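You operate a simulated robot arm through the tools that you are given. There is no shell and no other tool.

You are at the controls of a simulated robot arm. One attempt, no reset.

## Task
Get ready for the layer on the card: clamp, bridge and a clean sampler.
Fine: tighten the end clamp, slide the bridge to that layer's tab, rinse the blue sampler and stand it back. Set down upright: blue sampler.

Only the result counts: the job must be done as asked and must still hold three seconds after the hand-in. Knocking over, shifting, dropping, spilling or breaking anything else fails it.

## Robot
A 6-joint arm with a two-finger parallel gripper, fixed in place. Base frame: the origin is on the floor under the middle of its stand, x ahead of it, y to its left, z up; the work surface is at about z = 0.86. Readings come in m, rad, newtons and seconds.
With the tool pointing down near the work surface it reaches from about 0.26 to 0.68 m from the base axis. Its first joint turns from -1.152 to 1.152 rad. Payload 2.9 kg.
Tool frame: the origin (TCP) lies between the finger pads and is the grasp point; the fingertips stand 0.03 m ahead of it; z points along the fingers, y is the line along which they close. Largest opening 0.11 m; finger width 0.02, thickness 0.01; the body of the gripper, 0.048 by 0.112 m, starts 0.055 m behind the TCP.
Orientation is that of the tool frame in the base frame, as a unit quaternion [w, x, y, z]. With the fingers straight down and closing along the base's y, the tool's x points along the base's -x, its y along +y and its z along -z.

## Interface
- The arm moves only by the tool jog_arm. Its argument "moves" is a list of rows, each an object (a shift or turn left out is 0, a gripper value left out holds the last) with "grip": the opening, from 0 (shut) to 1 (fully open); "offset": the shift along the base's x, y, z in units of 100 mm (1.0 is 100 mm), a list of three; "turn": the turn, a rotation vector about the base's x, y, z in units of 180 degrees (1.0 is 180 degrees), a list of three. In form: [{"grip": grip, "offset": [tx, ty, tz], "turn": [wx, wy, wz]}, ...]. A call has 1 to 20 rows; each row is the pose to reach, as a shift and turn from the pose commanded when the call began. A call with a number of a shift or a turn outside -1 to 1 is refused whole. Rows are played at 5 a second. More than 0.05 m and 0.15 rad between two rows, or a gripper value outside its range, and nothing of the call is played. Where a pose cannot be reached the arm comes as near as it can. A force on the tool above 90 N (or 10 N above the force at the start of the call, whichever is more), or a blocked arm, ends the call early, and 0.2 s more pass. The fingers move at their own pace (about 0.108 m/s each) and stop on an object; they squeeze with about 42 N. The grip force told is the motor's: it shows also when the fingers shut on nothing. Time passes only in rows, and 0.2 s behind the last, so rows that repeat a pose let the fingers close. The reply holds the time, the measured pose of the TCP, the force on the tool along the base axes, the opening and the grip force, in the units named above and with some noise, with the torque about the TCP (base axes, N m) and any sound that the robot's microphone picked up, and new pictures: "pictures" is both (left out), scene, wrist or none.
- Cameras (640 x 400 px; columns grow to the right, rows downward): "scene" is fixed at [0.0713, 0.4258, 1.3898]; the picture's right is [-0.82, -0.57, 0.00], its down [-0.29, 0.41, -0.86] and it looks along [0.49, -0.71, -0.50] (base axes); focal length 330 px, centre (320, 200). "wrist" rides on the gripper at [0.072, 0.017, -0.103] in the tool frame; the picture's right is [-0.23, 0.97, 0.00], its down [-0.76, -0.18, -0.62] and it looks along [-0.61, -0.14, 0.78] (tool axes); focal length 222 px, centre (320, 200). There is no depth. A picture from a camera that has moved, and an enlarged one, comes with that camera's place and axes in the base frame and with its lens.
- zoom(camera, box): a new picture of the part [left, top, right, bottom] of that camera's present view, enlarged. It takes no simulated time.
- sign_off(): hands the job in; it is judged then, once.

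Nothing tells you positions but the pictures and the camera data. Unless the task says otherwise, let go and move clear before handing in.

The tools are called after "Emit:" as name(argument=value, ...) on one line, values as JSON. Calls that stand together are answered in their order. jog_arm: Moves the arm, as the interface text tells. Its arguments: {"type":"object","properties":{"moves":{"type":"array","items":{"type":"object","properties":{"grip":{"type":"number"},"offset":{"type":"array","items":{"type":"number"}},"turn":{"type":"array","items":{"type":"number"}}}}},"pictures":{"type":"string","enum":["both","scene","wrist","none"]}},"required":["moves"]} The other tools are called the same way: zoom (camera, box) takes an enlarged picture of a part of a camera's view; sign_off () hands the job in.

At the start:

```text
t: 0.0
eef_pos: [0.4343, -0.1479, 1.2128]
orientation: [0.001, 0.0, 1.0, 0.0]
force: [-0.2, 0.0, -0.2]
ft_torque: [0.03, 0.02, 0.04]
grip_width: 0.1099
finger_force: 0.3
```

scene: 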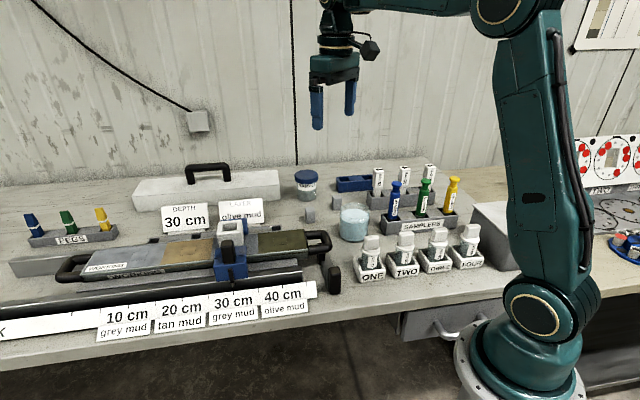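
wrist: 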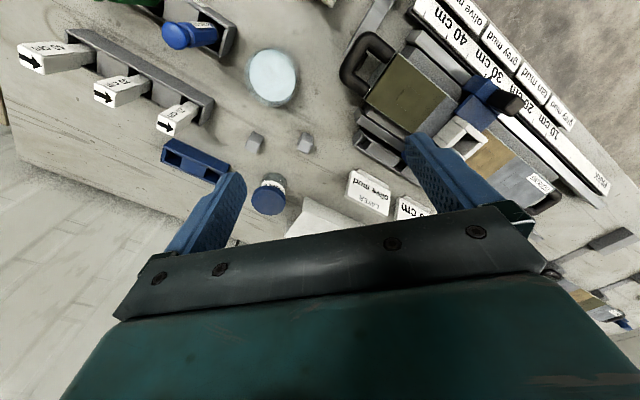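

I see a bench with a sediment core tray, a bridge (blue slider) on it, cards reading "DEPTH 30 cm" and "LAYER olive mud", a rinse beaker, and a sampler rack. I'll zoom in on several parts before moving anything.

Emit:
zoom(camera="scene", box=[0, 160, 200, 285])

Emit:
zoom(camera="scene", box=[150, 170, 350, 295])

Emit:
zoom(camera="scene", box=[320, 150, 520, 275])

Emit:
zoom(camera="scene", box=[80, 260, 360, 360])

Emit:
zoom(camera="wrist", box=[320, 0, 640, 220])

Emit:
zoom(camera="wrist", box=[0, 0, 340, 220])

```text
3.20 times, centred on (100, 222) of scene
camera zoom: at [0.0713, 0.4258, 1.3898], right [-0.82, -0.57, 0.0], down [-0.29, 0.41, -0.86], along [0.49, -0.71, -0.5], focal length 1054 px, centre (1024, 128)
```

zoom: 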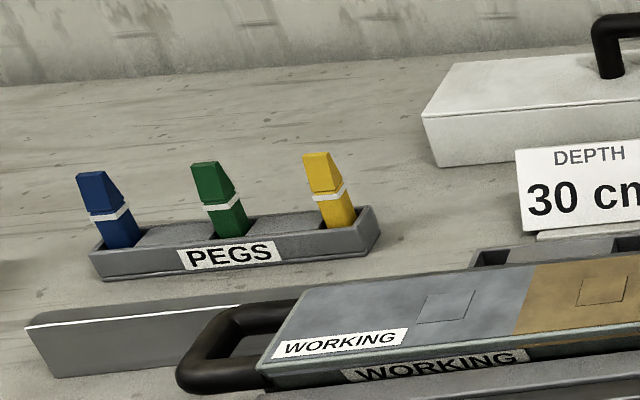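

```text
3.20 times, centred on (250, 232) of scene
camera zoom: at [0.0713, 0.4258, 1.3898], right [-0.82, -0.57, 0.0], down [-0.29, 0.41, -0.86], along [0.49, -0.71, -0.5], focal length 1054 px, centre (544, 96)
```

zoom: 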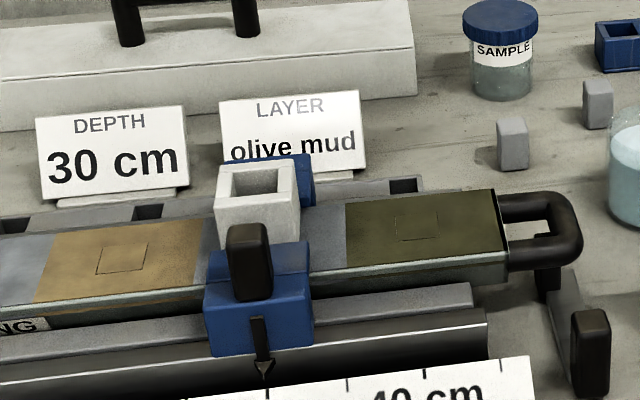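

```text
3.20 times, centred on (420, 212) of scene
camera zoom: at [0.0713, 0.4258, 1.3898], right [-0.82, -0.57, 0.0], down [-0.29, 0.41, -0.86], along [0.49, -0.71, -0.5], focal length 1054 px, centre (0, 160)
```

zoom: 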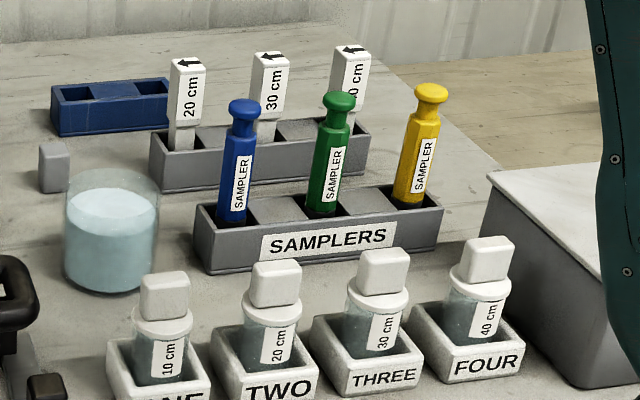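

```text
2.29 times, centred on (220, 310) of scene
camera zoom: at [0.0713, 0.4258, 1.3898], right [-0.82, -0.57, 0.0], down [-0.29, 0.41, -0.86], along [0.49, -0.71, -0.5], focal length 753 px, centre (549, -51)
```

zoom: 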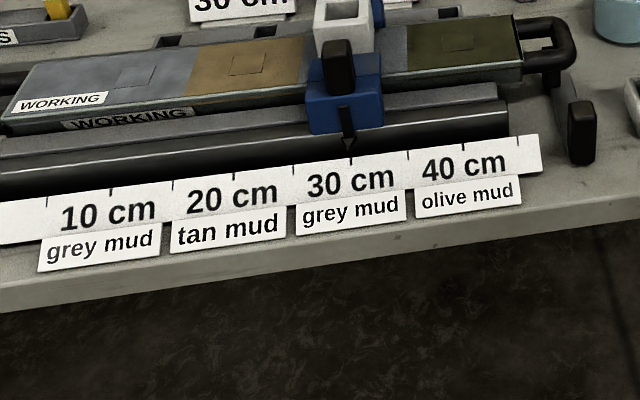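

```text
1.82 times, centred on (480, 110) of wrist
camera zoom: at [0.362, -0.1306, 1.3178], right [0.23, 0.97, 0.0], down [0.76, -0.18, 0.62], along [0.61, -0.14, -0.78], focal length 404 px, centre (29, 364)
```

zoom: 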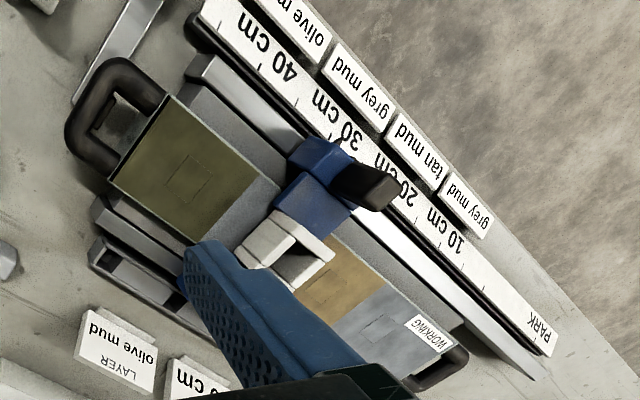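

```text
1.82 times, centred on (170, 110) of wrist
camera zoom: at [0.362, -0.1306, 1.3178], right [0.23, 0.97, 0.0], down [0.76, -0.18, 0.62], along [0.61, -0.14, -0.78], focal length 404 px, centre (593, 364)
```

zoom: 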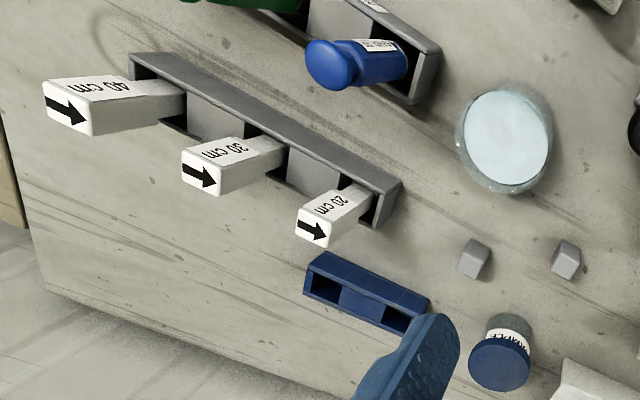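

The LAYER card reads olive mud, which is the 40 cm tab, and the bridge's pointer is near 30 cm now. The end clamp seems to be the bar with a black knob at the right end of the core, around (0.34, -0.01). I'll bring the wrist camera over that area and turn it to line up with the core, which runs at about 45°.

Emit:
jog_arm(moves=[{"grip": 1, "offset": [-0.1, 0.16, 0], "turn": [0, 0, -0.0417]}, {"offset": [-0.2, 0.33, 0], "turn": [0, 0, -0.0833]}, {"offset": [-0.3, 0.5, 0], "turn": [0, 0, -0.125]}, {"offset": [-0.4, 0.66, 0], "turn": [0, 0, -0.1667]}, {"offset": [-0.5, 0.83, 0], "turn": [0, 0, -0.2083]}, {"offset": [-0.6, 1.0, 0], "turn": [0, 0, -0.25]}, {"offset": [-0.6, 1.0, 0], "turn": [0, 0, -0.25]}], pictures="none")

Emit:
jog_arm(moves=[{"offset": [-0.1, 0.25, 0]}, {"offset": [-0.2, 0.5, 0]}, {"offset": [-0.3, 0.75, -0.1]}, {"offset": [-0.5, 1.0, -0.2]}, {"offset": [-0.5, 1.0, -0.2]}])

```text
t: 1.6
eef_pos: [0.3744, -0.0469, 1.2123]
orientation: [0.0, 0.384, 0.923, 0.0]
force: [0.1, -0.2, 0.1]
ft_torque: [-0.02, -0.03, 0.01]
grip_width: 0.11
finger_force: 0.0
```

```text
t: 2.8
eef_pos: [0.3258, 0.054, 1.1933]
orientation: [0.0, 0.382, 0.924, 0.0]
force: [0.2, 0.2, 0.5]
ft_torque: [0.0, 0.0, 0.0]
grip_width: 0.1097
finger_force: 0.0
camera wrist: at [0.2866, 0.1162, 1.2974], right [0.85, 0.53, 0.0], down [0.41, -0.66, 0.62], along [0.33, -0.53, -0.78], focal length 222 px, centre (320, 200)
```

scene: 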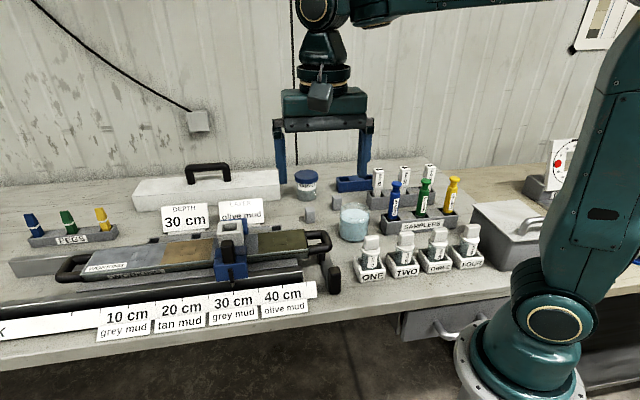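
wrist: 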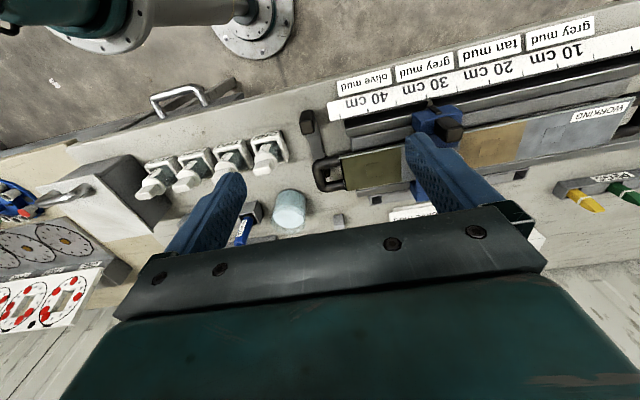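

Emit:
zoom(camera="wrist", box=[270, 70, 430, 170])

Emit:
zoom(camera="wrist", box=[300, 20, 640, 230])

Emit:
zoom(camera="scene", box=[260, 210, 372, 310])

```text
4.00 times, centred on (350, 120) of wrist
camera zoom: at [0.2866, 0.1162, 1.2974], right [0.85, 0.53, 0.0], down [0.41, -0.66, 0.62], along [0.33, -0.53, -0.78], focal length 888 px, centre (200, 520)
```

zoom: 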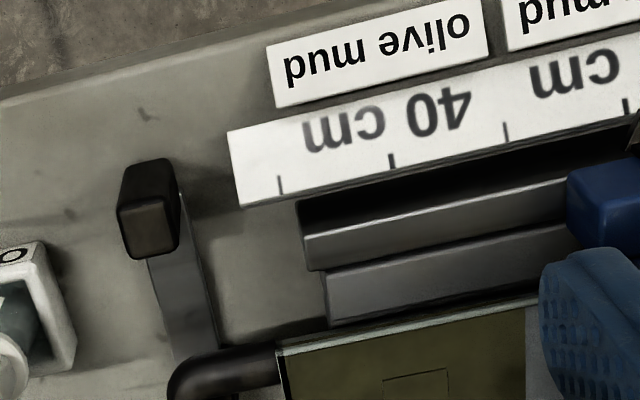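

```text
1.88 times, centred on (470, 125) of wrist
camera zoom: at [0.2866, 0.1162, 1.2974], right [0.85, 0.53, 0.0], down [0.41, -0.66, 0.62], along [0.33, -0.53, -0.78], focal length 418 px, centre (38, 341)
```

zoom: 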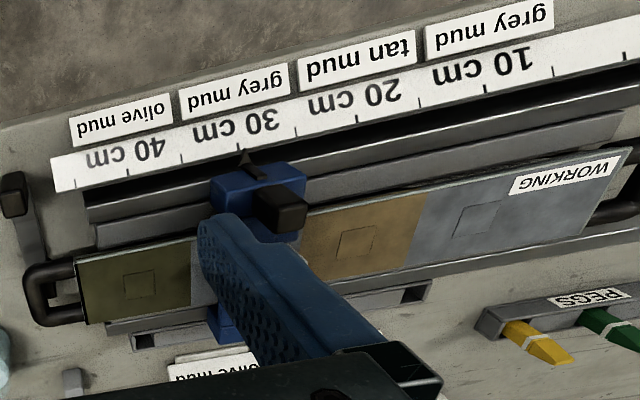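

```text
4.00 times, centred on (316, 260) of scene
camera zoom: at [0.0713, 0.4258, 1.3898], right [-0.82, -0.57, 0.0], down [-0.29, 0.41, -0.86], along [0.49, -0.71, -0.5], focal length 1318 px, centre (336, -40)
```

zoom: 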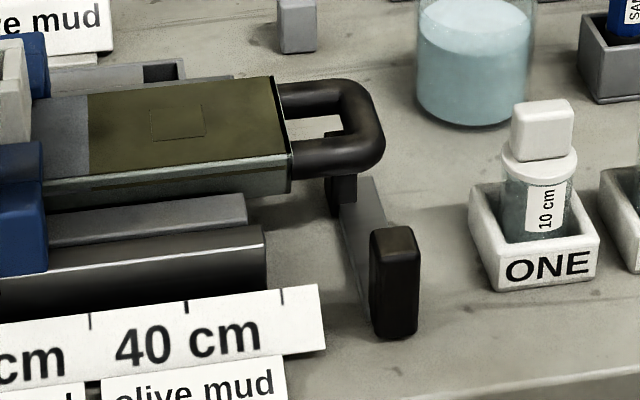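

The end clamp looks like a flat lever bar with a black knob at its front end and a pivot post under the core handle. I'll bring the wrist camera lower for a closer look at the mechanism.

Emit:
jog_arm(moves=[{"offset": [-0.1, 0.15, -0.3]}, {"offset": [-0.2, 0.3, -0.6]}, {"offset": [-0.26, 0.46, -0.9]}, {"offset": [-0.26, 0.46, -1.0]}, {"offset": [-0.26, 0.46, -1.0]}], pictures="wrist")

Emit:
zoom(camera="wrist", box=[230, 110, 390, 210])

```text
t: 4.0
eef_pos: [0.2996, 0.0987, 1.0926]
orientation: [0.0, 0.382, 0.924, 0.0]
force: [0.3, -0.3, -0.2]
ft_torque: [-0.01, 0.01, -0.03]
grip_width: 0.1102
finger_force: 0.1
camera wrist: at [0.2603, 0.1622, 1.1974], right [0.85, 0.53, 0.0], down [0.41, -0.66, 0.62], along [0.33, -0.53, -0.78], focal length 222 px, centre (320, 200)
```

wrist: 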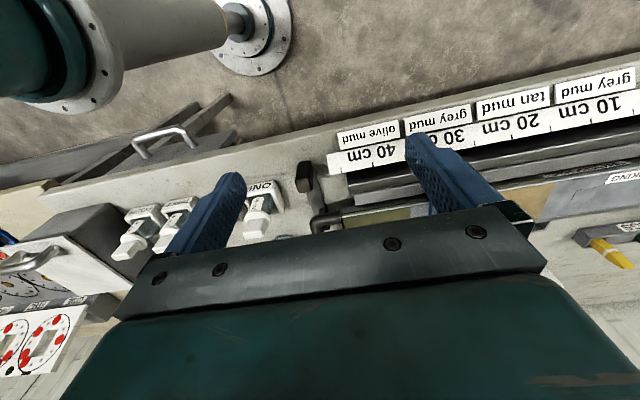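

```text
4.00 times, centred on (310, 160) of wrist
camera zoom: at [0.2603, 0.1622, 1.1974], right [0.85, 0.53, 0.0], down [0.41, -0.66, 0.62], along [0.33, -0.53, -0.78], focal length 888 px, centre (360, 360)
```

zoom: 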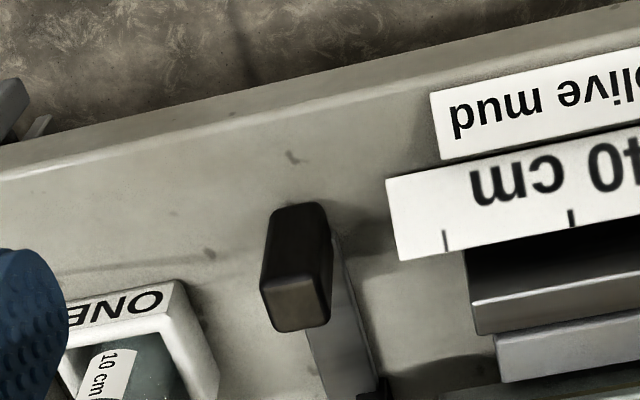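

I'll look at the clamp from the right-hand end of the core, so I'm turning the wrist to face along the core.

Emit:
jog_arm(moves=[{"offset": [0, -0.07, 0.05], "turn": [0, 0, 0.0417]}, {"offset": [0, -0.14, 0.1], "turn": [0, 0, 0.0833]}, {"offset": [0, -0.2, 0.1], "turn": [0, 0, 0.125]}, {"offset": [0, -0.27, 0.1], "turn": [0, 0, 0.1667]}, {"offset": [0, -0.35, 0.1], "turn": [0, 0, 0.2083]}, {"offset": [0, -0.42, 0.1], "turn": [0, 0, 0.25]}, {"offset": [0, -0.5, 0.1], "turn": [0, 0, 0.2917]}, {"offset": [0, -0.57, 0.1], "turn": [0, 0, 0.3333]}, {"offset": [0, -0.64, 0.1], "turn": [0, 0, 0.375]}, {"offset": [0, -0.7, 0.1], "turn": [0, 0, 0.4167]}, {"offset": [0, -0.78, 0.1], "turn": [0, 0, 0.4583]}, {"offset": [0, -0.85, 0.1], "turn": [0, 0, 0.5]}, {"offset": [0, -0.93, 0.1], "turn": [0, 0, 0.5417]}, {"offset": [0, -1.0, 0.1], "turn": [0, 0, 0.572]}, {"offset": [0, -1.0, 0.1], "turn": [0, 0, 0.572]}], pictures="none")

Emit:
jog_arm(moves=[{"offset": [0, -0.3, 0]}, {"offset": [0, -0.6, 0]}, {"offset": [0, -0.7, 0]}, {"offset": [0, -0.7, 0]}], pictures="both")

```text
t: 7.2
eef_pos: [0.2975, -0.002, 1.1026]
orientation: [-0.001, -0.485, 0.875, 0.0]
force: [0.2, 0.0, -0.3]
ft_torque: [0.0, 0.03, 0.0]
grip_width: 0.1098
finger_force: 0.2
```

```text
t: 8.2
eef_pos: [0.2974, -0.0724, 1.1013]
orientation: [-0.001, -0.485, 0.875, 0.0]
force: [0.6, -0.2, 0.0]
ft_torque: [0.0, -0.01, -0.03]
grip_width: 0.11
finger_force: 0.0
camera wrist: at [0.2447, -0.1243, 1.2064], right [-0.71, 0.71, 0.0], down [0.55, 0.55, 0.62], along [0.44, 0.44, -0.78], focal length 222 px, centre (320, 200)
```

scene: 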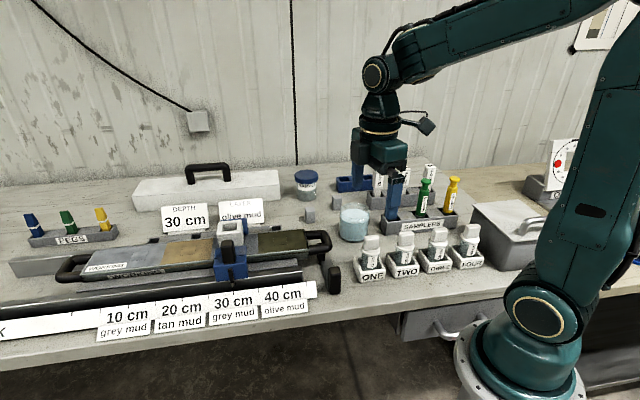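
wrist: 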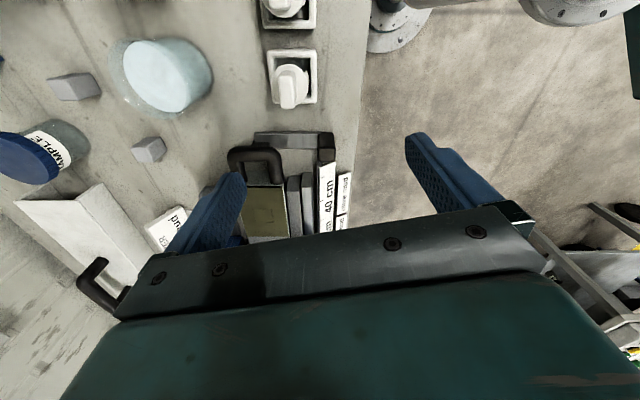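

Emit:
zoom(camera="wrist", box=[210, 100, 370, 200])

Emit:
zoom(camera="wrist", box=[220, 0, 380, 100])

```text
4.00 times, centred on (290, 150) of wrist
camera zoom: at [0.2447, -0.1243, 1.2064], right [-0.71, 0.71, 0.0], down [0.55, 0.55, 0.62], along [0.44, 0.44, -0.78], focal length 888 px, centre (440, 400)
```

zoom: 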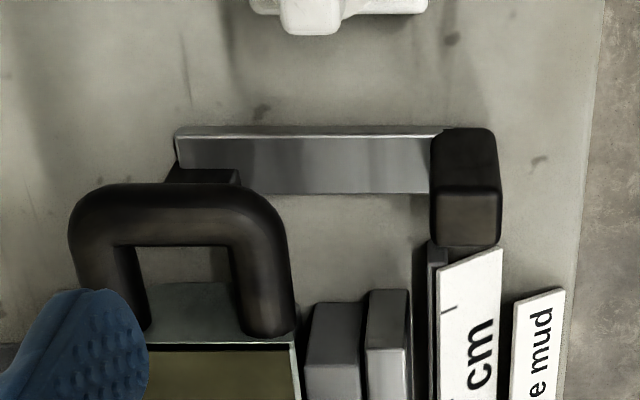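

```text
4.00 times, centred on (300, 50) of wrist
camera zoom: at [0.2447, -0.1243, 1.2064], right [-0.71, 0.71, 0.0], down [0.55, 0.55, 0.62], along [0.44, 0.44, -0.78], focal length 888 px, centre (400, 800)
```

zoom: 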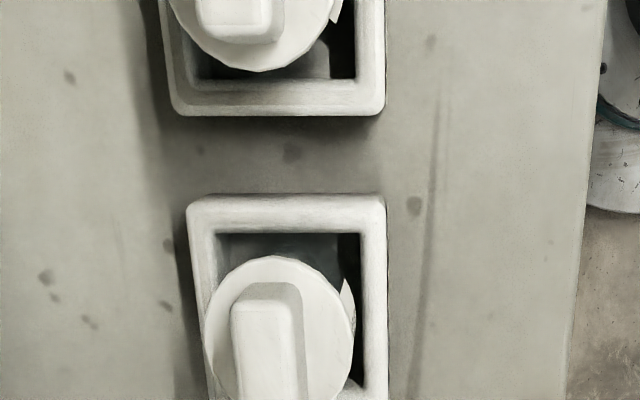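

Emit:
zoom(camera="scene", box=[304, 225, 360, 300])

Emit:
zoom(camera="scene", box=[0, 225, 120, 300])

Emit:
zoom(camera="wrist", box=[240, 120, 350, 190])

```text
5.33 times, centred on (332, 262) of scene
camera zoom: at [0.0713, 0.4258, 1.3898], right [-0.82, -0.57, 0.0], down [-0.29, 0.41, -0.86], along [0.49, -0.71, -0.5], focal length 1758 px, centre (256, -133)
```

zoom: 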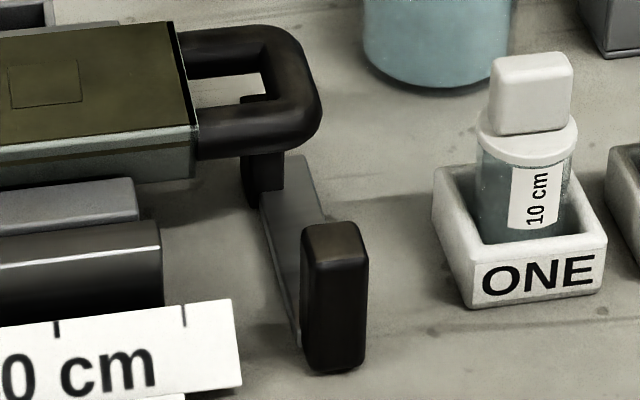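

```text
5.33 times, centred on (60, 262) of scene
camera zoom: at [0.0713, 0.4258, 1.3898], right [-0.82, -0.57, 0.0], down [-0.29, 0.41, -0.86], along [0.49, -0.71, -0.5], focal length 1758 px, centre (1707, -133)
```

zoom: 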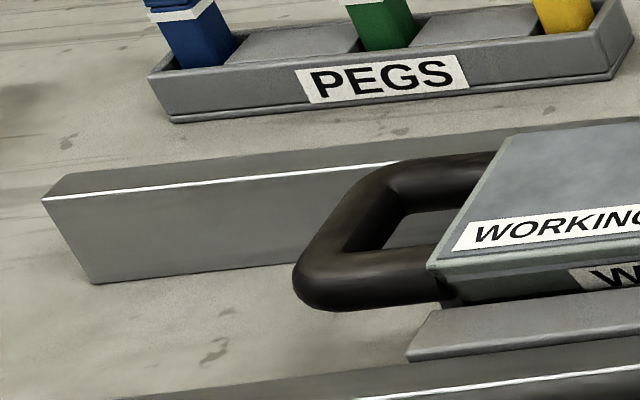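

```text
5.71 times, centred on (295, 155) of wrist
camera zoom: at [0.2447, -0.1243, 1.2064], right [-0.71, 0.71, 0.0], down [0.55, 0.55, 0.62], along [0.44, 0.44, -0.78], focal length 1269 px, centre (463, 457)
```

zoom: 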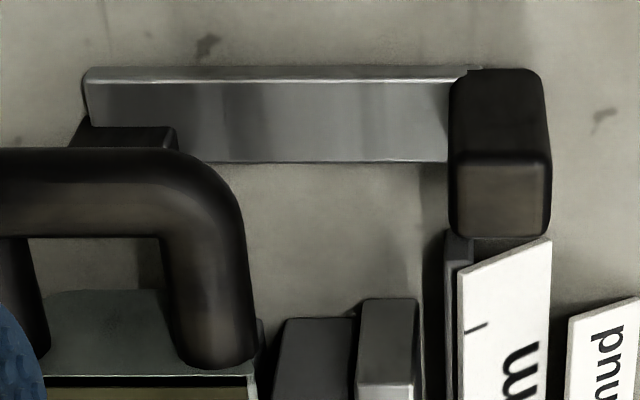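

The clamp is a flat bar carrying a black pad, which faces the core end under the handle, and a black knob at about (0.339, -0.016) with its top at z≈0.925. It looks as if the bar slides toward the core to tighten. I'll line up the gripper to hold the knob front to back, partly closed, and then check above it.

Emit:
jog_arm(moves=[{"grip": 0.5, "offset": [0.1, 0.14, 0], "turn": [0, 0, -0.02]}, {"grip": 0.5, "offset": [0.2, 0.28, 0], "turn": [0, 0, -0.04]}, {"offset": [0.3, 0.42, -0.2], "turn": [0, 0, -0.06]}, {"offset": [0.416, 0.564, -0.5], "turn": [0, 0, -0.0722]}, {"offset": [0.416, 0.564, -0.8], "turn": [0, 0, -0.0722]}, {"offset": [0.416, 0.564, -1.0], "turn": [0, 0, -0.0722]}, {"offset": [0.416, 0.564, -1.0], "turn": [0, 0, -0.0722]}], pictures="both")

Emit:
zoom(camera="scene", box=[280, 200, 392, 300])

Emit:
zoom(camera="wrist", box=[180, 80, 440, 240])

```text
t: 9.8
eef_pos: [0.3398, -0.0144, 1.0025]
orientation: [0.0, -0.383, 0.924, 0.0]
force: [0.7, 0.2, -0.2]
ft_torque: [0.01, 0.0, 0.02]
grip_width: 0.0552
finger_force: 0.0
camera wrist: at [0.2764, -0.0546, 1.1067], right [-0.53, 0.85, 0.0], down [0.66, 0.41, 0.62], along [0.53, 0.33, -0.78], focal length 222 px, centre (320, 200)
```

scene: 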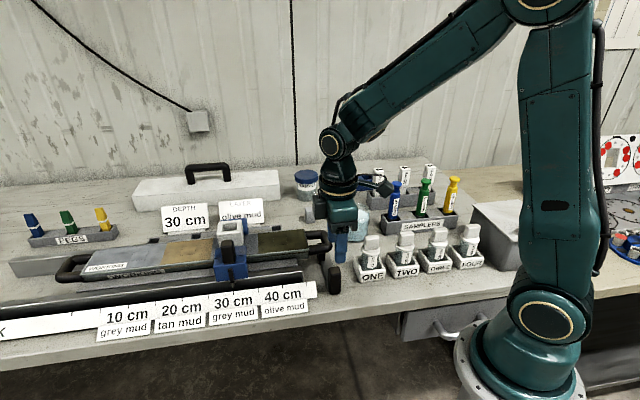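
wrist: 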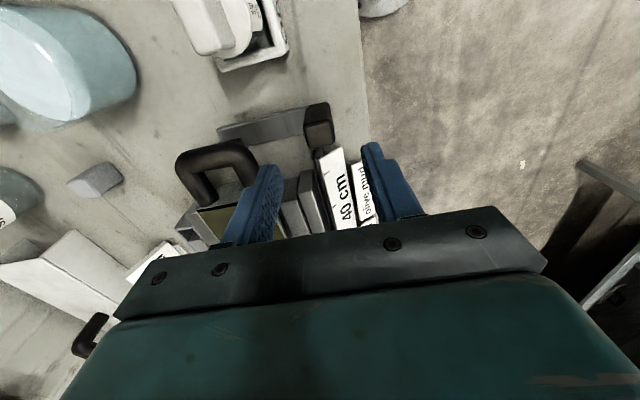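

```text
4.00 times, centred on (336, 250) of scene
camera zoom: at [0.0713, 0.4258, 1.3898], right [-0.82, -0.57, 0.0], down [-0.29, 0.41, -0.86], along [0.49, -0.71, -0.5], focal length 1318 px, centre (256, 0)
```

zoom: 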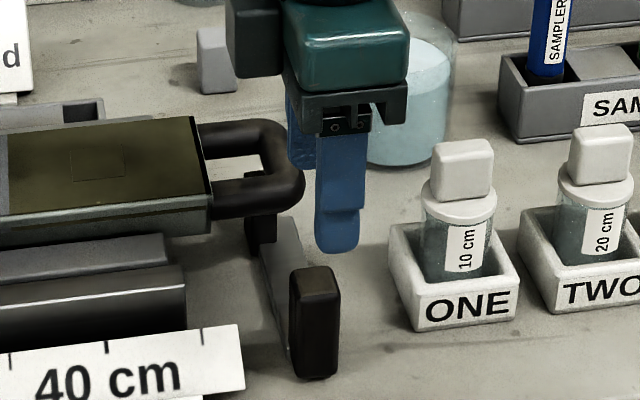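

```text
2.46 times, centred on (310, 160) of wrist
camera zoom: at [0.2764, -0.0546, 1.1067], right [-0.53, 0.85, 0.0], down [0.66, 0.41, 0.62], along [0.53, 0.33, -0.78], focal length 547 px, centre (345, 298)
```

zoom: 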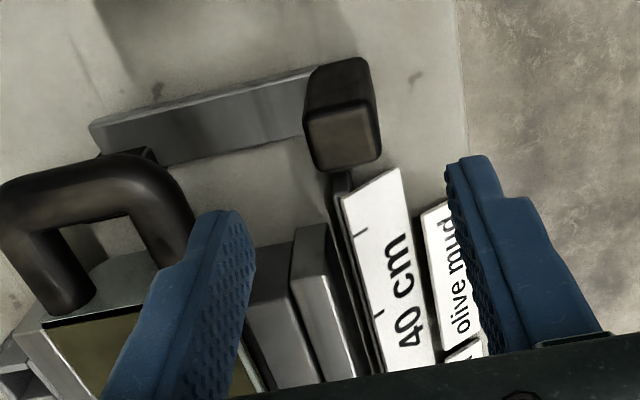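

The knob sits at about (0.340, -0.016), and two camera views agree on that. I'll lower partway with the fingers on either side of it and check the alignment.

Emit:
jog_arm(moves=[{"grip": 0.5, "offset": [0, -0.015, -0.2]}, {"offset": [0, -0.015, -0.4]}, {"offset": [0, -0.015, -0.5]}, {"offset": [0, -0.015, -0.5]}], pictures="both")

Emit:
zoom(camera="scene", box=[280, 220, 392, 300])

Emit:
zoom(camera="wrist", box=[180, 40, 440, 220])

```text
t: 10.8
eef_pos: [0.3403, -0.016, 0.9527]
orientation: [0.0, -0.383, 0.924, 0.0]
force: [-0.4, -0.2, 0.8]
ft_torque: [0.02, 0.01, 0.01]
grip_width: 0.0551
finger_force: 0.0
camera wrist: at [0.2765, -0.0554, 1.0572], right [-0.53, 0.85, 0.0], down [0.66, 0.41, 0.62], along [0.53, 0.33, -0.78], focal length 222 px, centre (320, 200)
```

scene: 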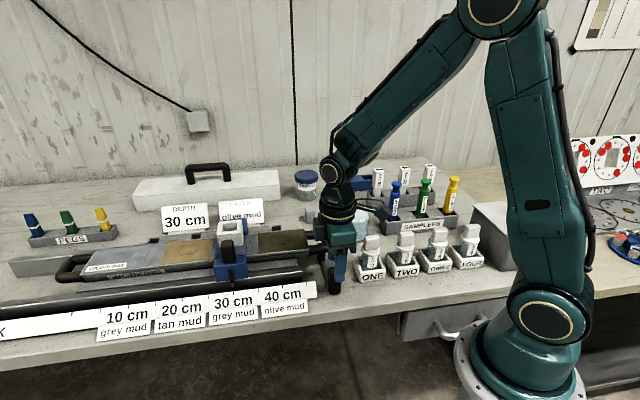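
wrist: 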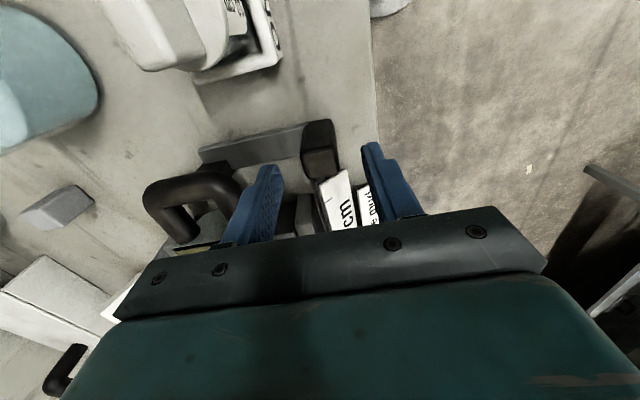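

```text
5.00 times, centred on (336, 260) of scene
camera zoom: at [0.0713, 0.4258, 1.3898], right [-0.82, -0.57, 0.0], down [-0.29, 0.41, -0.86], along [0.49, -0.71, -0.5], focal length 1648 px, centre (240, -100)
```

zoom: 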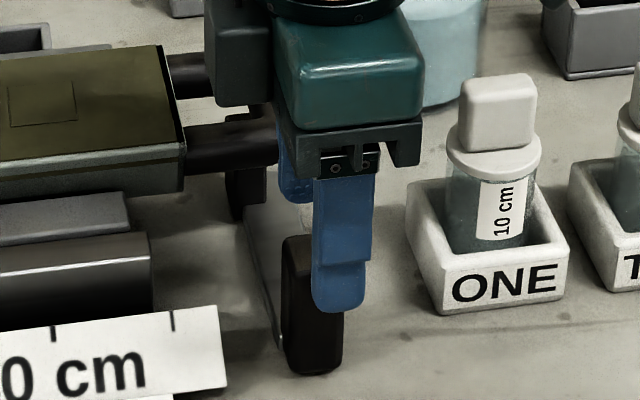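

```text
2.22 times, centred on (310, 130) of wrist
camera zoom: at [0.2765, -0.0554, 1.0572], right [-0.53, 0.85, 0.0], down [0.66, 0.41, 0.62], along [0.53, 0.33, -0.78], focal length 494 px, centre (342, 356)
```

zoom: 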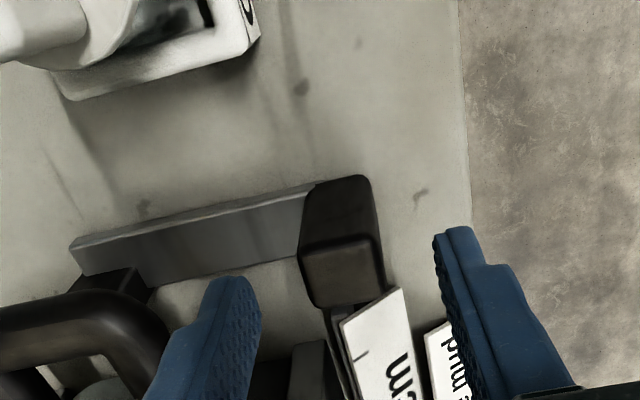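

The fingers straddle the knob well. I'll lower to the grip height and close.

Emit:
jog_arm(moves=[{"grip": 0.5, "offset": [0, 0, -0.2]}, {"offset": [0, 0, -0.36]}, {"offset": [0, 0, -0.36]}, {"grip": 0.0, "offset": [0, 0, -0.36]}, {"grip": 0.0, "offset": [0, 0, -0.36]}, {"grip": 0.0, "offset": [0, 0, -0.36]}], pictures="wrist")

Emit:
zoom(camera="scene", box=[280, 220, 392, 300])

```text
t: 12.2
eef_pos: [0.3394, -0.0169, 0.9171]
orientation: [0.001, -0.381, 0.924, 0.0]
force: [8.5, -7.6, -12.6]
ft_torque: [0.17, -0.27, 0.15]
grip_width: 0.0259
finger_force: 44.5
camera wrist: at [0.2762, -0.056, 1.022], right [-0.53, 0.85, 0.0], down [0.66, 0.41, 0.62], along [0.53, 0.33, -0.78], focal length 222 px, centre (320, 200)
```

wrist: 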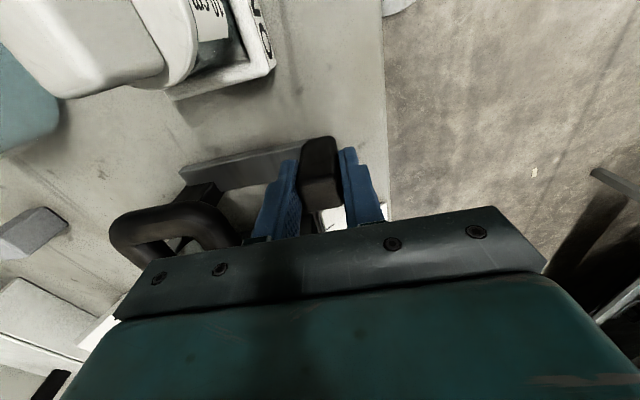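

```text
5.00 times, centred on (336, 260) of scene
camera zoom: at [0.0716, 0.4256, 1.3898], right [-0.82, -0.57, 0.0], down [-0.29, 0.41, -0.86], along [0.49, -0.71, -0.5], focal length 1648 px, centre (240, -100)
```

zoom: 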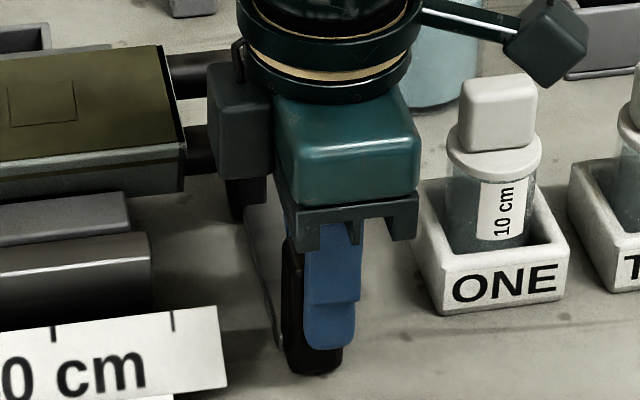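

I have the knob gripped at a width of 0.026. Next I'll push gently toward the core in small steps while watching the force.

Emit:
jog_arm(moves=[{"grip": 0, "offset": [0.015, 0.015, 0]}, {"offset": [0.03, 0.03, 0]}, {"offset": [0.045, 0.045, 0]}, {"offset": [0.06, 0.06, 0]}], pictures="none")

Emit:
zoom(camera="scene", box=[280, 220, 392, 300])

```text
t: 13.2
eef_pos: [0.3464, -0.0103, 0.9181]
orientation: [0.0, -0.382, 0.924, -0.001]
force: [2.1, -8.1, -0.8]
ft_torque: [0.0, 0.15, 0.1]
grip_width: 0.0257
finger_force: 44.9
```

```text
5.00 times, centred on (336, 260) of scene
camera zoom: at [0.0714, 0.4256, 1.3898], right [-0.82, -0.57, 0.0], down [-0.29, 0.41, -0.86], along [0.49, -0.71, -0.5], focal length 1648 px, centre (240, -100)
```

zoom: 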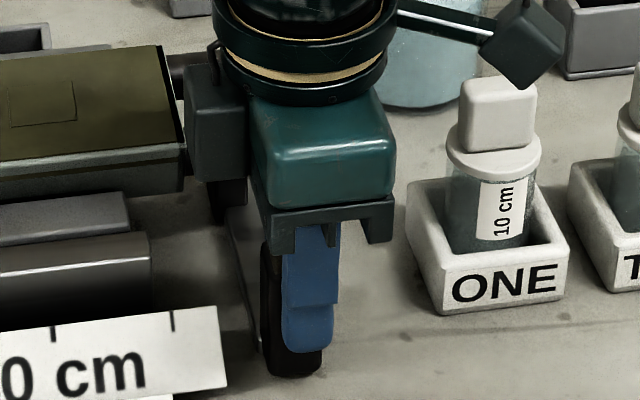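

The bar is translating along the core direction with little resistance. I'll keep pushing in small steps until the pad seats.

Emit:
jog_arm(moves=[{"grip": 0, "offset": [0.02, 0.02, 0]}, {"offset": [0.04, 0.04, 0]}, {"offset": [0.06, 0.06, 0]}, {"offset": [0.06, 0.06, 0]}], pictures="none")

Emit:
zoom(camera="scene", box=[280, 220, 392, 300])

Emit:
zoom(camera="wrist", box=[100, 80, 420, 260])

```text
t: 14.2
eef_pos: [0.3515, -0.0039, 0.918]
orientation: [0.001, -0.383, 0.924, 0.0]
force: [2.7, -7.9, 17.4]
ft_torque: [-0.79, 1.02, 0.09]
grip_width: 0.0259
finger_force: 45.2
```

```text
5.00 times, centred on (336, 260) of scene
camera zoom: at [0.0712, 0.4256, 1.3898], right [-0.82, -0.57, 0.0], down [-0.29, 0.41, -0.86], along [0.49, -0.71, -0.5], focal length 1648 px, centre (240, -100)
```

zoom: 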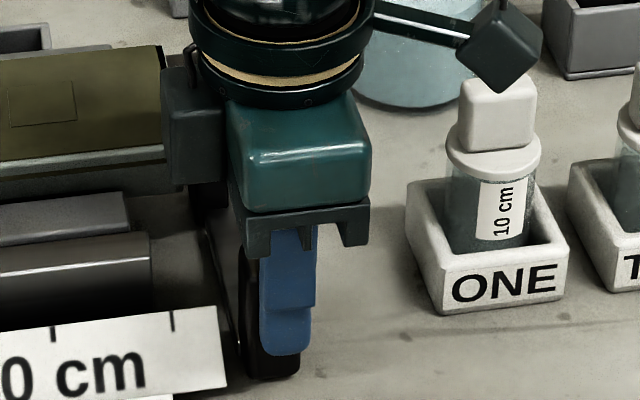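

```text
2.00 times, centred on (260, 170) of wrist
camera zoom: at [0.2891, -0.0432, 1.0219], right [-0.53, 0.85, 0.0], down [0.66, 0.41, 0.62], along [0.53, 0.33, -0.78], focal length 444 px, centre (440, 260)
```

zoom: 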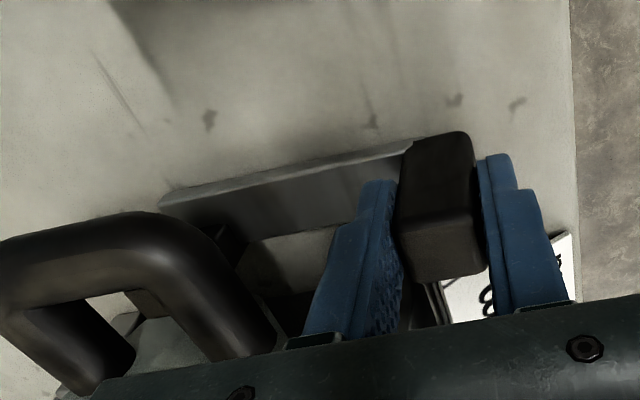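

Emit:
jog_arm(moves=[{"grip": 0, "offset": [0.01, 0.01, 0.01]}, {"offset": [0.02, 0.02, 0.01]}, {"offset": [0.02, 0.02, 0.01]}], pictures="none")

```text
t: 15.0
eef_pos: [0.3535, -0.0014, 0.9175]
orientation: [0.0, -0.383, 0.924, 0.001]
force: [6.9, -7.8, -23.1]
ft_torque: [0.42, -1.08, 0.04]
grip_width: 0.0258
finger_force: 44.7
```

Emit:
jog_arm(moves=[{"grip": 0, "offset": [0.01, 0.01, -0.005]}, {"offset": [0.02, 0.02, -0.005]}, {"offset": [0.02, 0.02, -0.005]}], pictures="none")

Emit:
zoom(camera="scene", box=[280, 220, 392, 300])

Emit:
zoom(camera="wrist", box=[100, 80, 420, 260])

```text
t: 15.8
eef_pos: [0.3559, -0.0006, 0.9184]
orientation: [0.0, -0.381, 0.924, 0.0]
force: [4.9, -8.6, -7.8]
ft_torque: [-0.98, 0.95, 0.24]
grip_width: 0.0257
finger_force: 44.7
```

```text
5.00 times, centred on (336, 260) of scene
camera zoom: at [0.0715, 0.4256, 1.3898], right [-0.82, -0.57, 0.0], down [-0.29, 0.41, -0.86], along [0.49, -0.71, -0.5], focal length 1648 px, centre (240, -100)
```

zoom: 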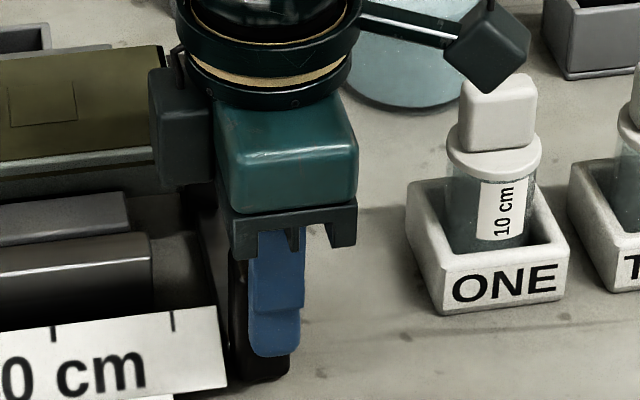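

```text
2.00 times, centred on (260, 170) of wrist
camera zoom: at [0.2927, -0.0398, 1.0222], right [-0.53, 0.85, 0.0], down [0.67, 0.41, 0.62], along [0.53, 0.33, -0.78], focal length 444 px, centre (440, 260)
```

zoom: 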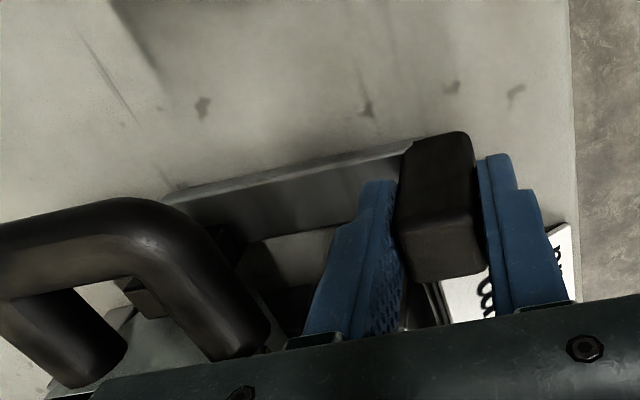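

Emit:
jog_arm(moves=[{"grip": 0, "offset": [0.008, 0.008, 0]}, {"offset": [0.016, 0.016, 0]}, {"offset": [0.016, 0.016, 0]}], pictures="none")

Emit:
jog_arm(moves=[{"grip": 0, "offset": [0.008, 0.008, 0]}, {"offset": [0.016, 0.016, 0]}, {"offset": [0.016, 0.016, 0]}], pictures="none")

Emit:
zoom(camera="scene", box=[280, 220, 392, 300])

Emit:
zoom(camera="wrist", box=[100, 80, 420, 260])

```text
t: 16.6
eef_pos: [0.3565, 0.0012, 0.9172]
orientation: [-0.001, -0.383, 0.924, 0.0]
force: [-0.4, -3.0, -8.7]
ft_torque: [-1.23, 0.69, -0.15]
grip_width: 0.0257
finger_force: 44.7
```

```text
t: 17.4
eef_pos: [0.3582, 0.0021, 0.9174]
orientation: [-0.001, -0.383, 0.924, 0.001]
force: [-6.1, -5.3, -10.4]
ft_torque: [-0.52, 0.34, 0.07]
grip_width: 0.0256
finger_force: 45.3
```

```text
5.00 times, centred on (336, 260) of scene
camera zoom: at [0.0713, 0.4256, 1.3898], right [-0.82, -0.57, 0.0], down [-0.29, 0.41, -0.86], along [0.49, -0.71, -0.5], focal length 1648 px, centre (240, -100)
```

zoom: 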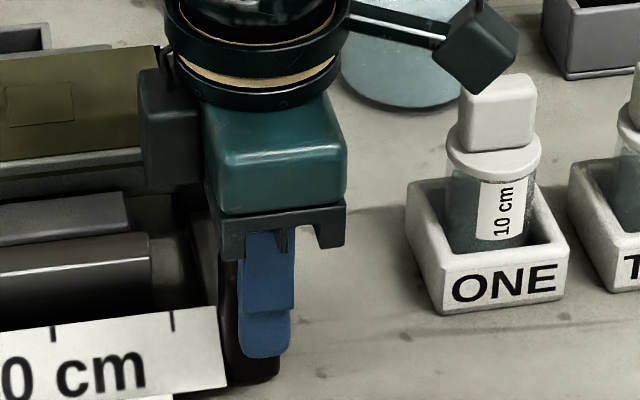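

```text
2.00 times, centred on (260, 170) of wrist
camera zoom: at [0.2957, -0.037, 1.0223], right [-0.53, 0.85, 0.0], down [0.67, 0.41, 0.62], along [0.53, 0.33, -0.78], focal length 444 px, centre (440, 260)
```

zoom: 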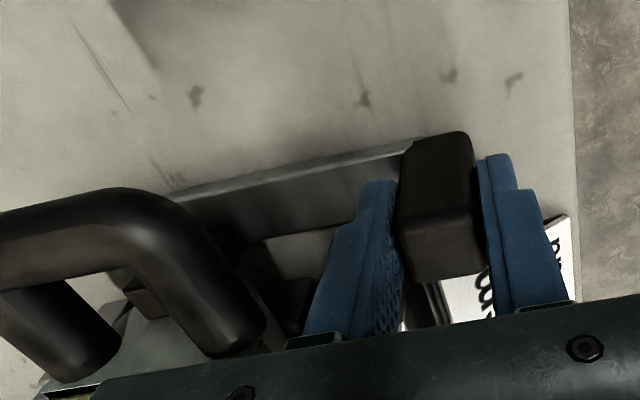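

Emit:
jog_arm(moves=[{"grip": 0, "offset": [0.008, 0.008, 0]}, {"offset": [0.016, 0.016, 0]}, {"offset": [0.016, 0.016, 0]}], pictures="none")

Emit:
jog_arm(moves=[{"grip": 0, "offset": [0.008, 0.008, 0]}, {"offset": [0.008, 0.008, 0]}], pictures="none")

Emit:
zoom(camera="scene", box=[260, 210, 372, 300])

```text
t: 18.2
eef_pos: [0.3591, 0.004, 0.917]
orientation: [0.0, -0.382, 0.924, 0.001]
force: [-11.8, -0.3, 2.5]
ft_torque: [-1.13, 0.92, -0.14]
grip_width: 0.0256
finger_force: 44.4
```

```text
t: 18.8
eef_pos: [0.3612, 0.0049, 0.9162]
orientation: [-0.001, -0.382, 0.924, 0.0]
force: [-18.3, -6.9, -0.8]
ft_torque: [0.64, -0.85, 0.19]
grip_width: 0.0258
finger_force: 44.8
```

```text
4.44 times, centred on (316, 255) of scene
camera zoom: at [0.0708, 0.4256, 1.3899], right [-0.82, -0.57, 0.0], down [-0.29, 0.41, -0.86], along [0.49, -0.71, -0.5], focal length 1465 px, centre (338, -44)
```

zoom: 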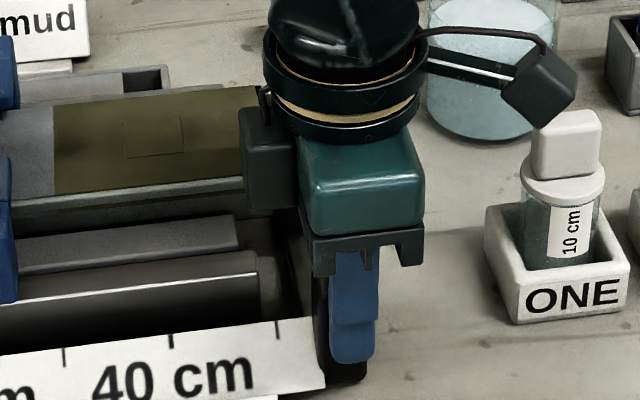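

Emit:
zoom(camera="scene", box=[260, 210, 372, 310])

Emit:
zoom(camera="scene", box=[0, 225, 120, 300])

Emit:
zoom(camera="wrist", box=[100, 80, 420, 260])

```text
4.00 times, centred on (316, 260) of scene
camera zoom: at [0.0708, 0.4256, 1.3899], right [-0.82, -0.57, 0.0], down [-0.29, 0.41, -0.86], along [0.49, -0.71, -0.5], focal length 1318 px, centre (336, -40)
```

zoom: 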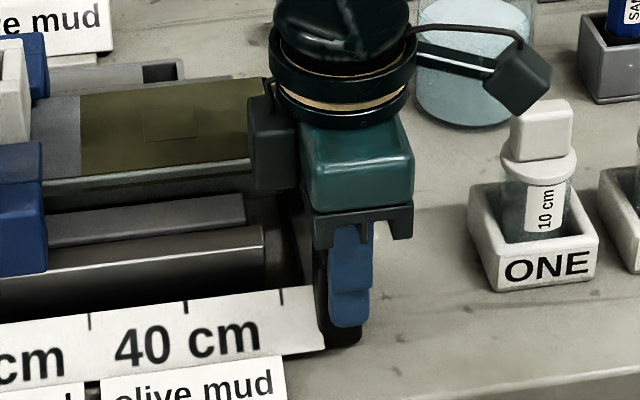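

```text
5.33 times, centred on (60, 262) of scene
camera zoom: at [0.0708, 0.4256, 1.3899], right [-0.82, -0.57, 0.0], down [-0.29, 0.41, -0.86], along [0.49, -0.71, -0.5], focal length 1758 px, centre (1707, -133)
```

zoom: 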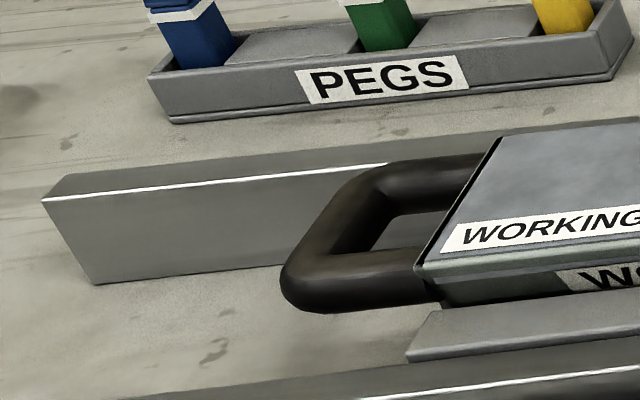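

```text
2.00 times, centred on (260, 170) of wrist
camera zoom: at [0.2978, -0.0349, 1.0222], right [-0.53, 0.85, 0.0], down [0.67, 0.41, 0.62], along [0.53, 0.33, -0.78], focal length 444 px, centre (440, 260)
```

zoom: 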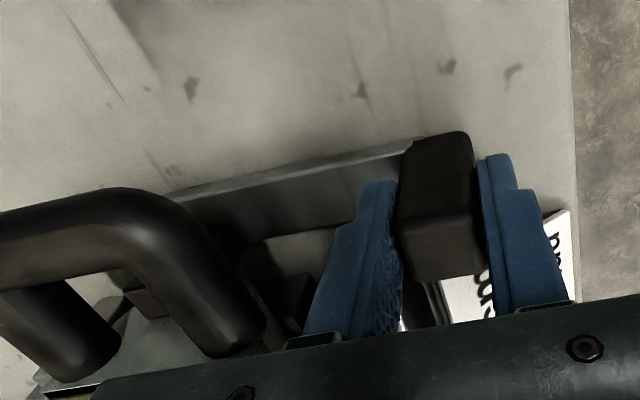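

Emit:
zoom(camera="scene", box=[50, 245, 114, 285])

Emit:
zoom(camera="scene", box=[100, 200, 260, 300])

```text
10.00 times, centred on (82, 265) of scene
camera zoom: at [0.0708, 0.4256, 1.3899], right [-0.82, -0.57, 0.0], down [-0.29, 0.41, -0.86], along [0.49, -0.71, -0.5], focal length 3295 px, centre (2700, -450)
```

zoom: 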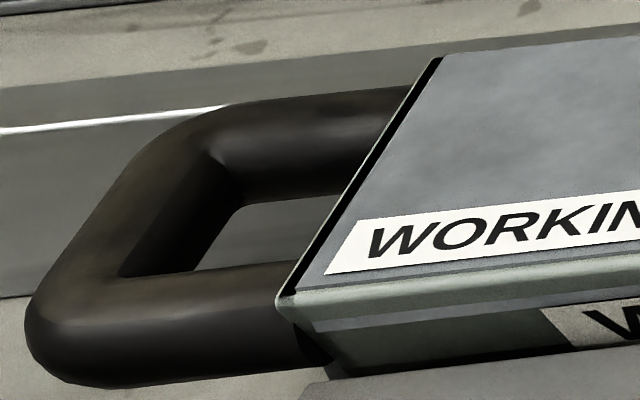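

```text
4.00 times, centred on (180, 250) of scene
camera zoom: at [0.0708, 0.4256, 1.3899], right [-0.82, -0.57, 0.0], down [-0.29, 0.41, -0.86], along [0.49, -0.71, -0.5], focal length 1318 px, centre (880, 0)
```

zoom: 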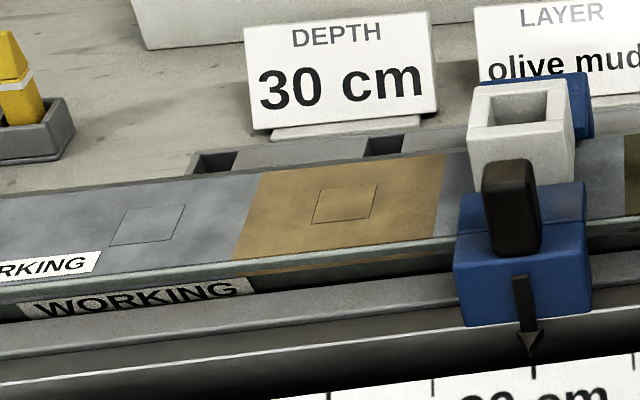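

Emit:
jog_arm(moves=[{"grip": 0, "offset": [0, 0, 0]}, {"grip": 0, "offset": [0, 0, 0]}], pictures="none")

Emit:
zoom(camera="scene", box=[0, 225, 120, 300])

```text
t: 19.4
eef_pos: [0.3612, 0.0044, 0.9167]
orientation: [-0.001, -0.383, 0.924, 0.0]
force: [-18.3, -6.6, -0.9]
ft_torque: [0.47, -0.63, 0.14]
grip_width: 0.0258
finger_force: 45.5
```

```text
5.33 times, centred on (60, 262) of scene
camera zoom: at [0.0708, 0.4256, 1.3899], right [-0.82, -0.57, 0.0], down [-0.29, 0.41, -0.86], along [0.49, -0.71, -0.5], focal length 1758 px, centre (1707, -133)
```

zoom: 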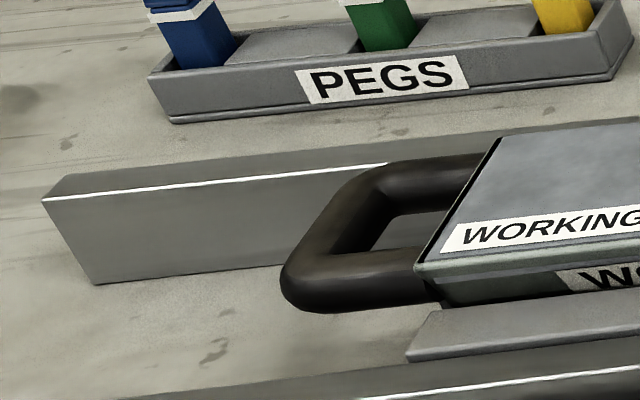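

Emit:
jog_arm(moves=[{"grip": 0, "offset": [0.004, 0.004, 0]}, {"grip": 0, "offset": [0.008, 0.008, 0]}, {"grip": 0, "offset": [0.008, 0.008, 0]}], pictures="none")

Emit:
zoom(camera="scene", box=[0, 225, 120, 300])

```text
t: 20.2
eef_pos: [0.3605, 0.0049, 0.9168]
orientation: [-0.002, -0.381, 0.925, 0.0]
force: [-18.5, -18.1, -2.0]
ft_torque: [0.21, -0.38, 0.36]
grip_width: 0.026
finger_force: 45.1
```

```text
5.33 times, centred on (60, 262) of scene
camera zoom: at [0.0708, 0.4253, 1.39], right [-0.82, -0.57, 0.0], down [-0.29, 0.41, -0.86], along [0.49, -0.71, -0.5], focal length 1758 px, centre (1707, -133)
```

zoom: 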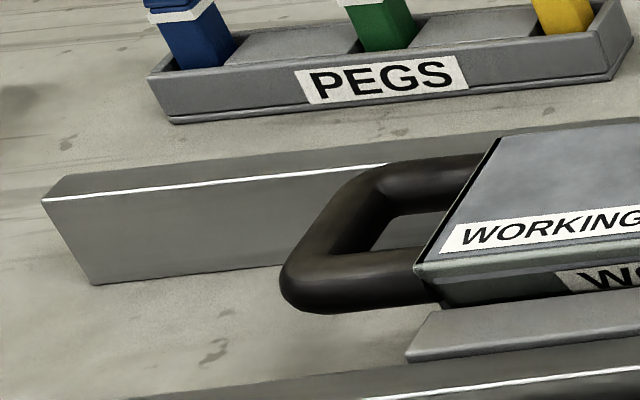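

The force rose to about 26 N along the core with no further movement, so the clamp has reached its stop. I'll press one more small step to confirm, then relax and let go.

Emit:
jog_arm(moves=[{"grip": 0, "offset": [0.005, 0.005, 0]}, {"grip": 0, "offset": [0.01, 0.01, 0]}, {"grip": 0, "offset": [0.01, 0.01, 0]}], pictures="none")

```text
t: 21.0
eef_pos: [0.3609, 0.004, 0.9175]
orientation: [-0.004, -0.382, 0.924, -0.001]
force: [-22.9, -24.4, 5.9]
ft_torque: [-0.1, -0.1, 0.52]
grip_width: 0.0259
finger_force: 45.1
```

Emit:
jog_arm(moves=[{"grip": 0, "offset": [-0.008, -0.008, 0]}, {"grip": 0, "offset": [-0.016, -0.016, 0]}, {"grip": 0, "offset": [-0.016, -0.016, 0]}], pictures="none")

```text
t: 21.8
eef_pos: [0.3619, 0.0051, 0.9167]
orientation: [-0.001, -0.383, 0.924, 0.0]
force: [-9.6, -9.5, -4.2]
ft_torque: [-1.12, 0.89, 0.04]
grip_width: 0.0259
finger_force: 45.2
```

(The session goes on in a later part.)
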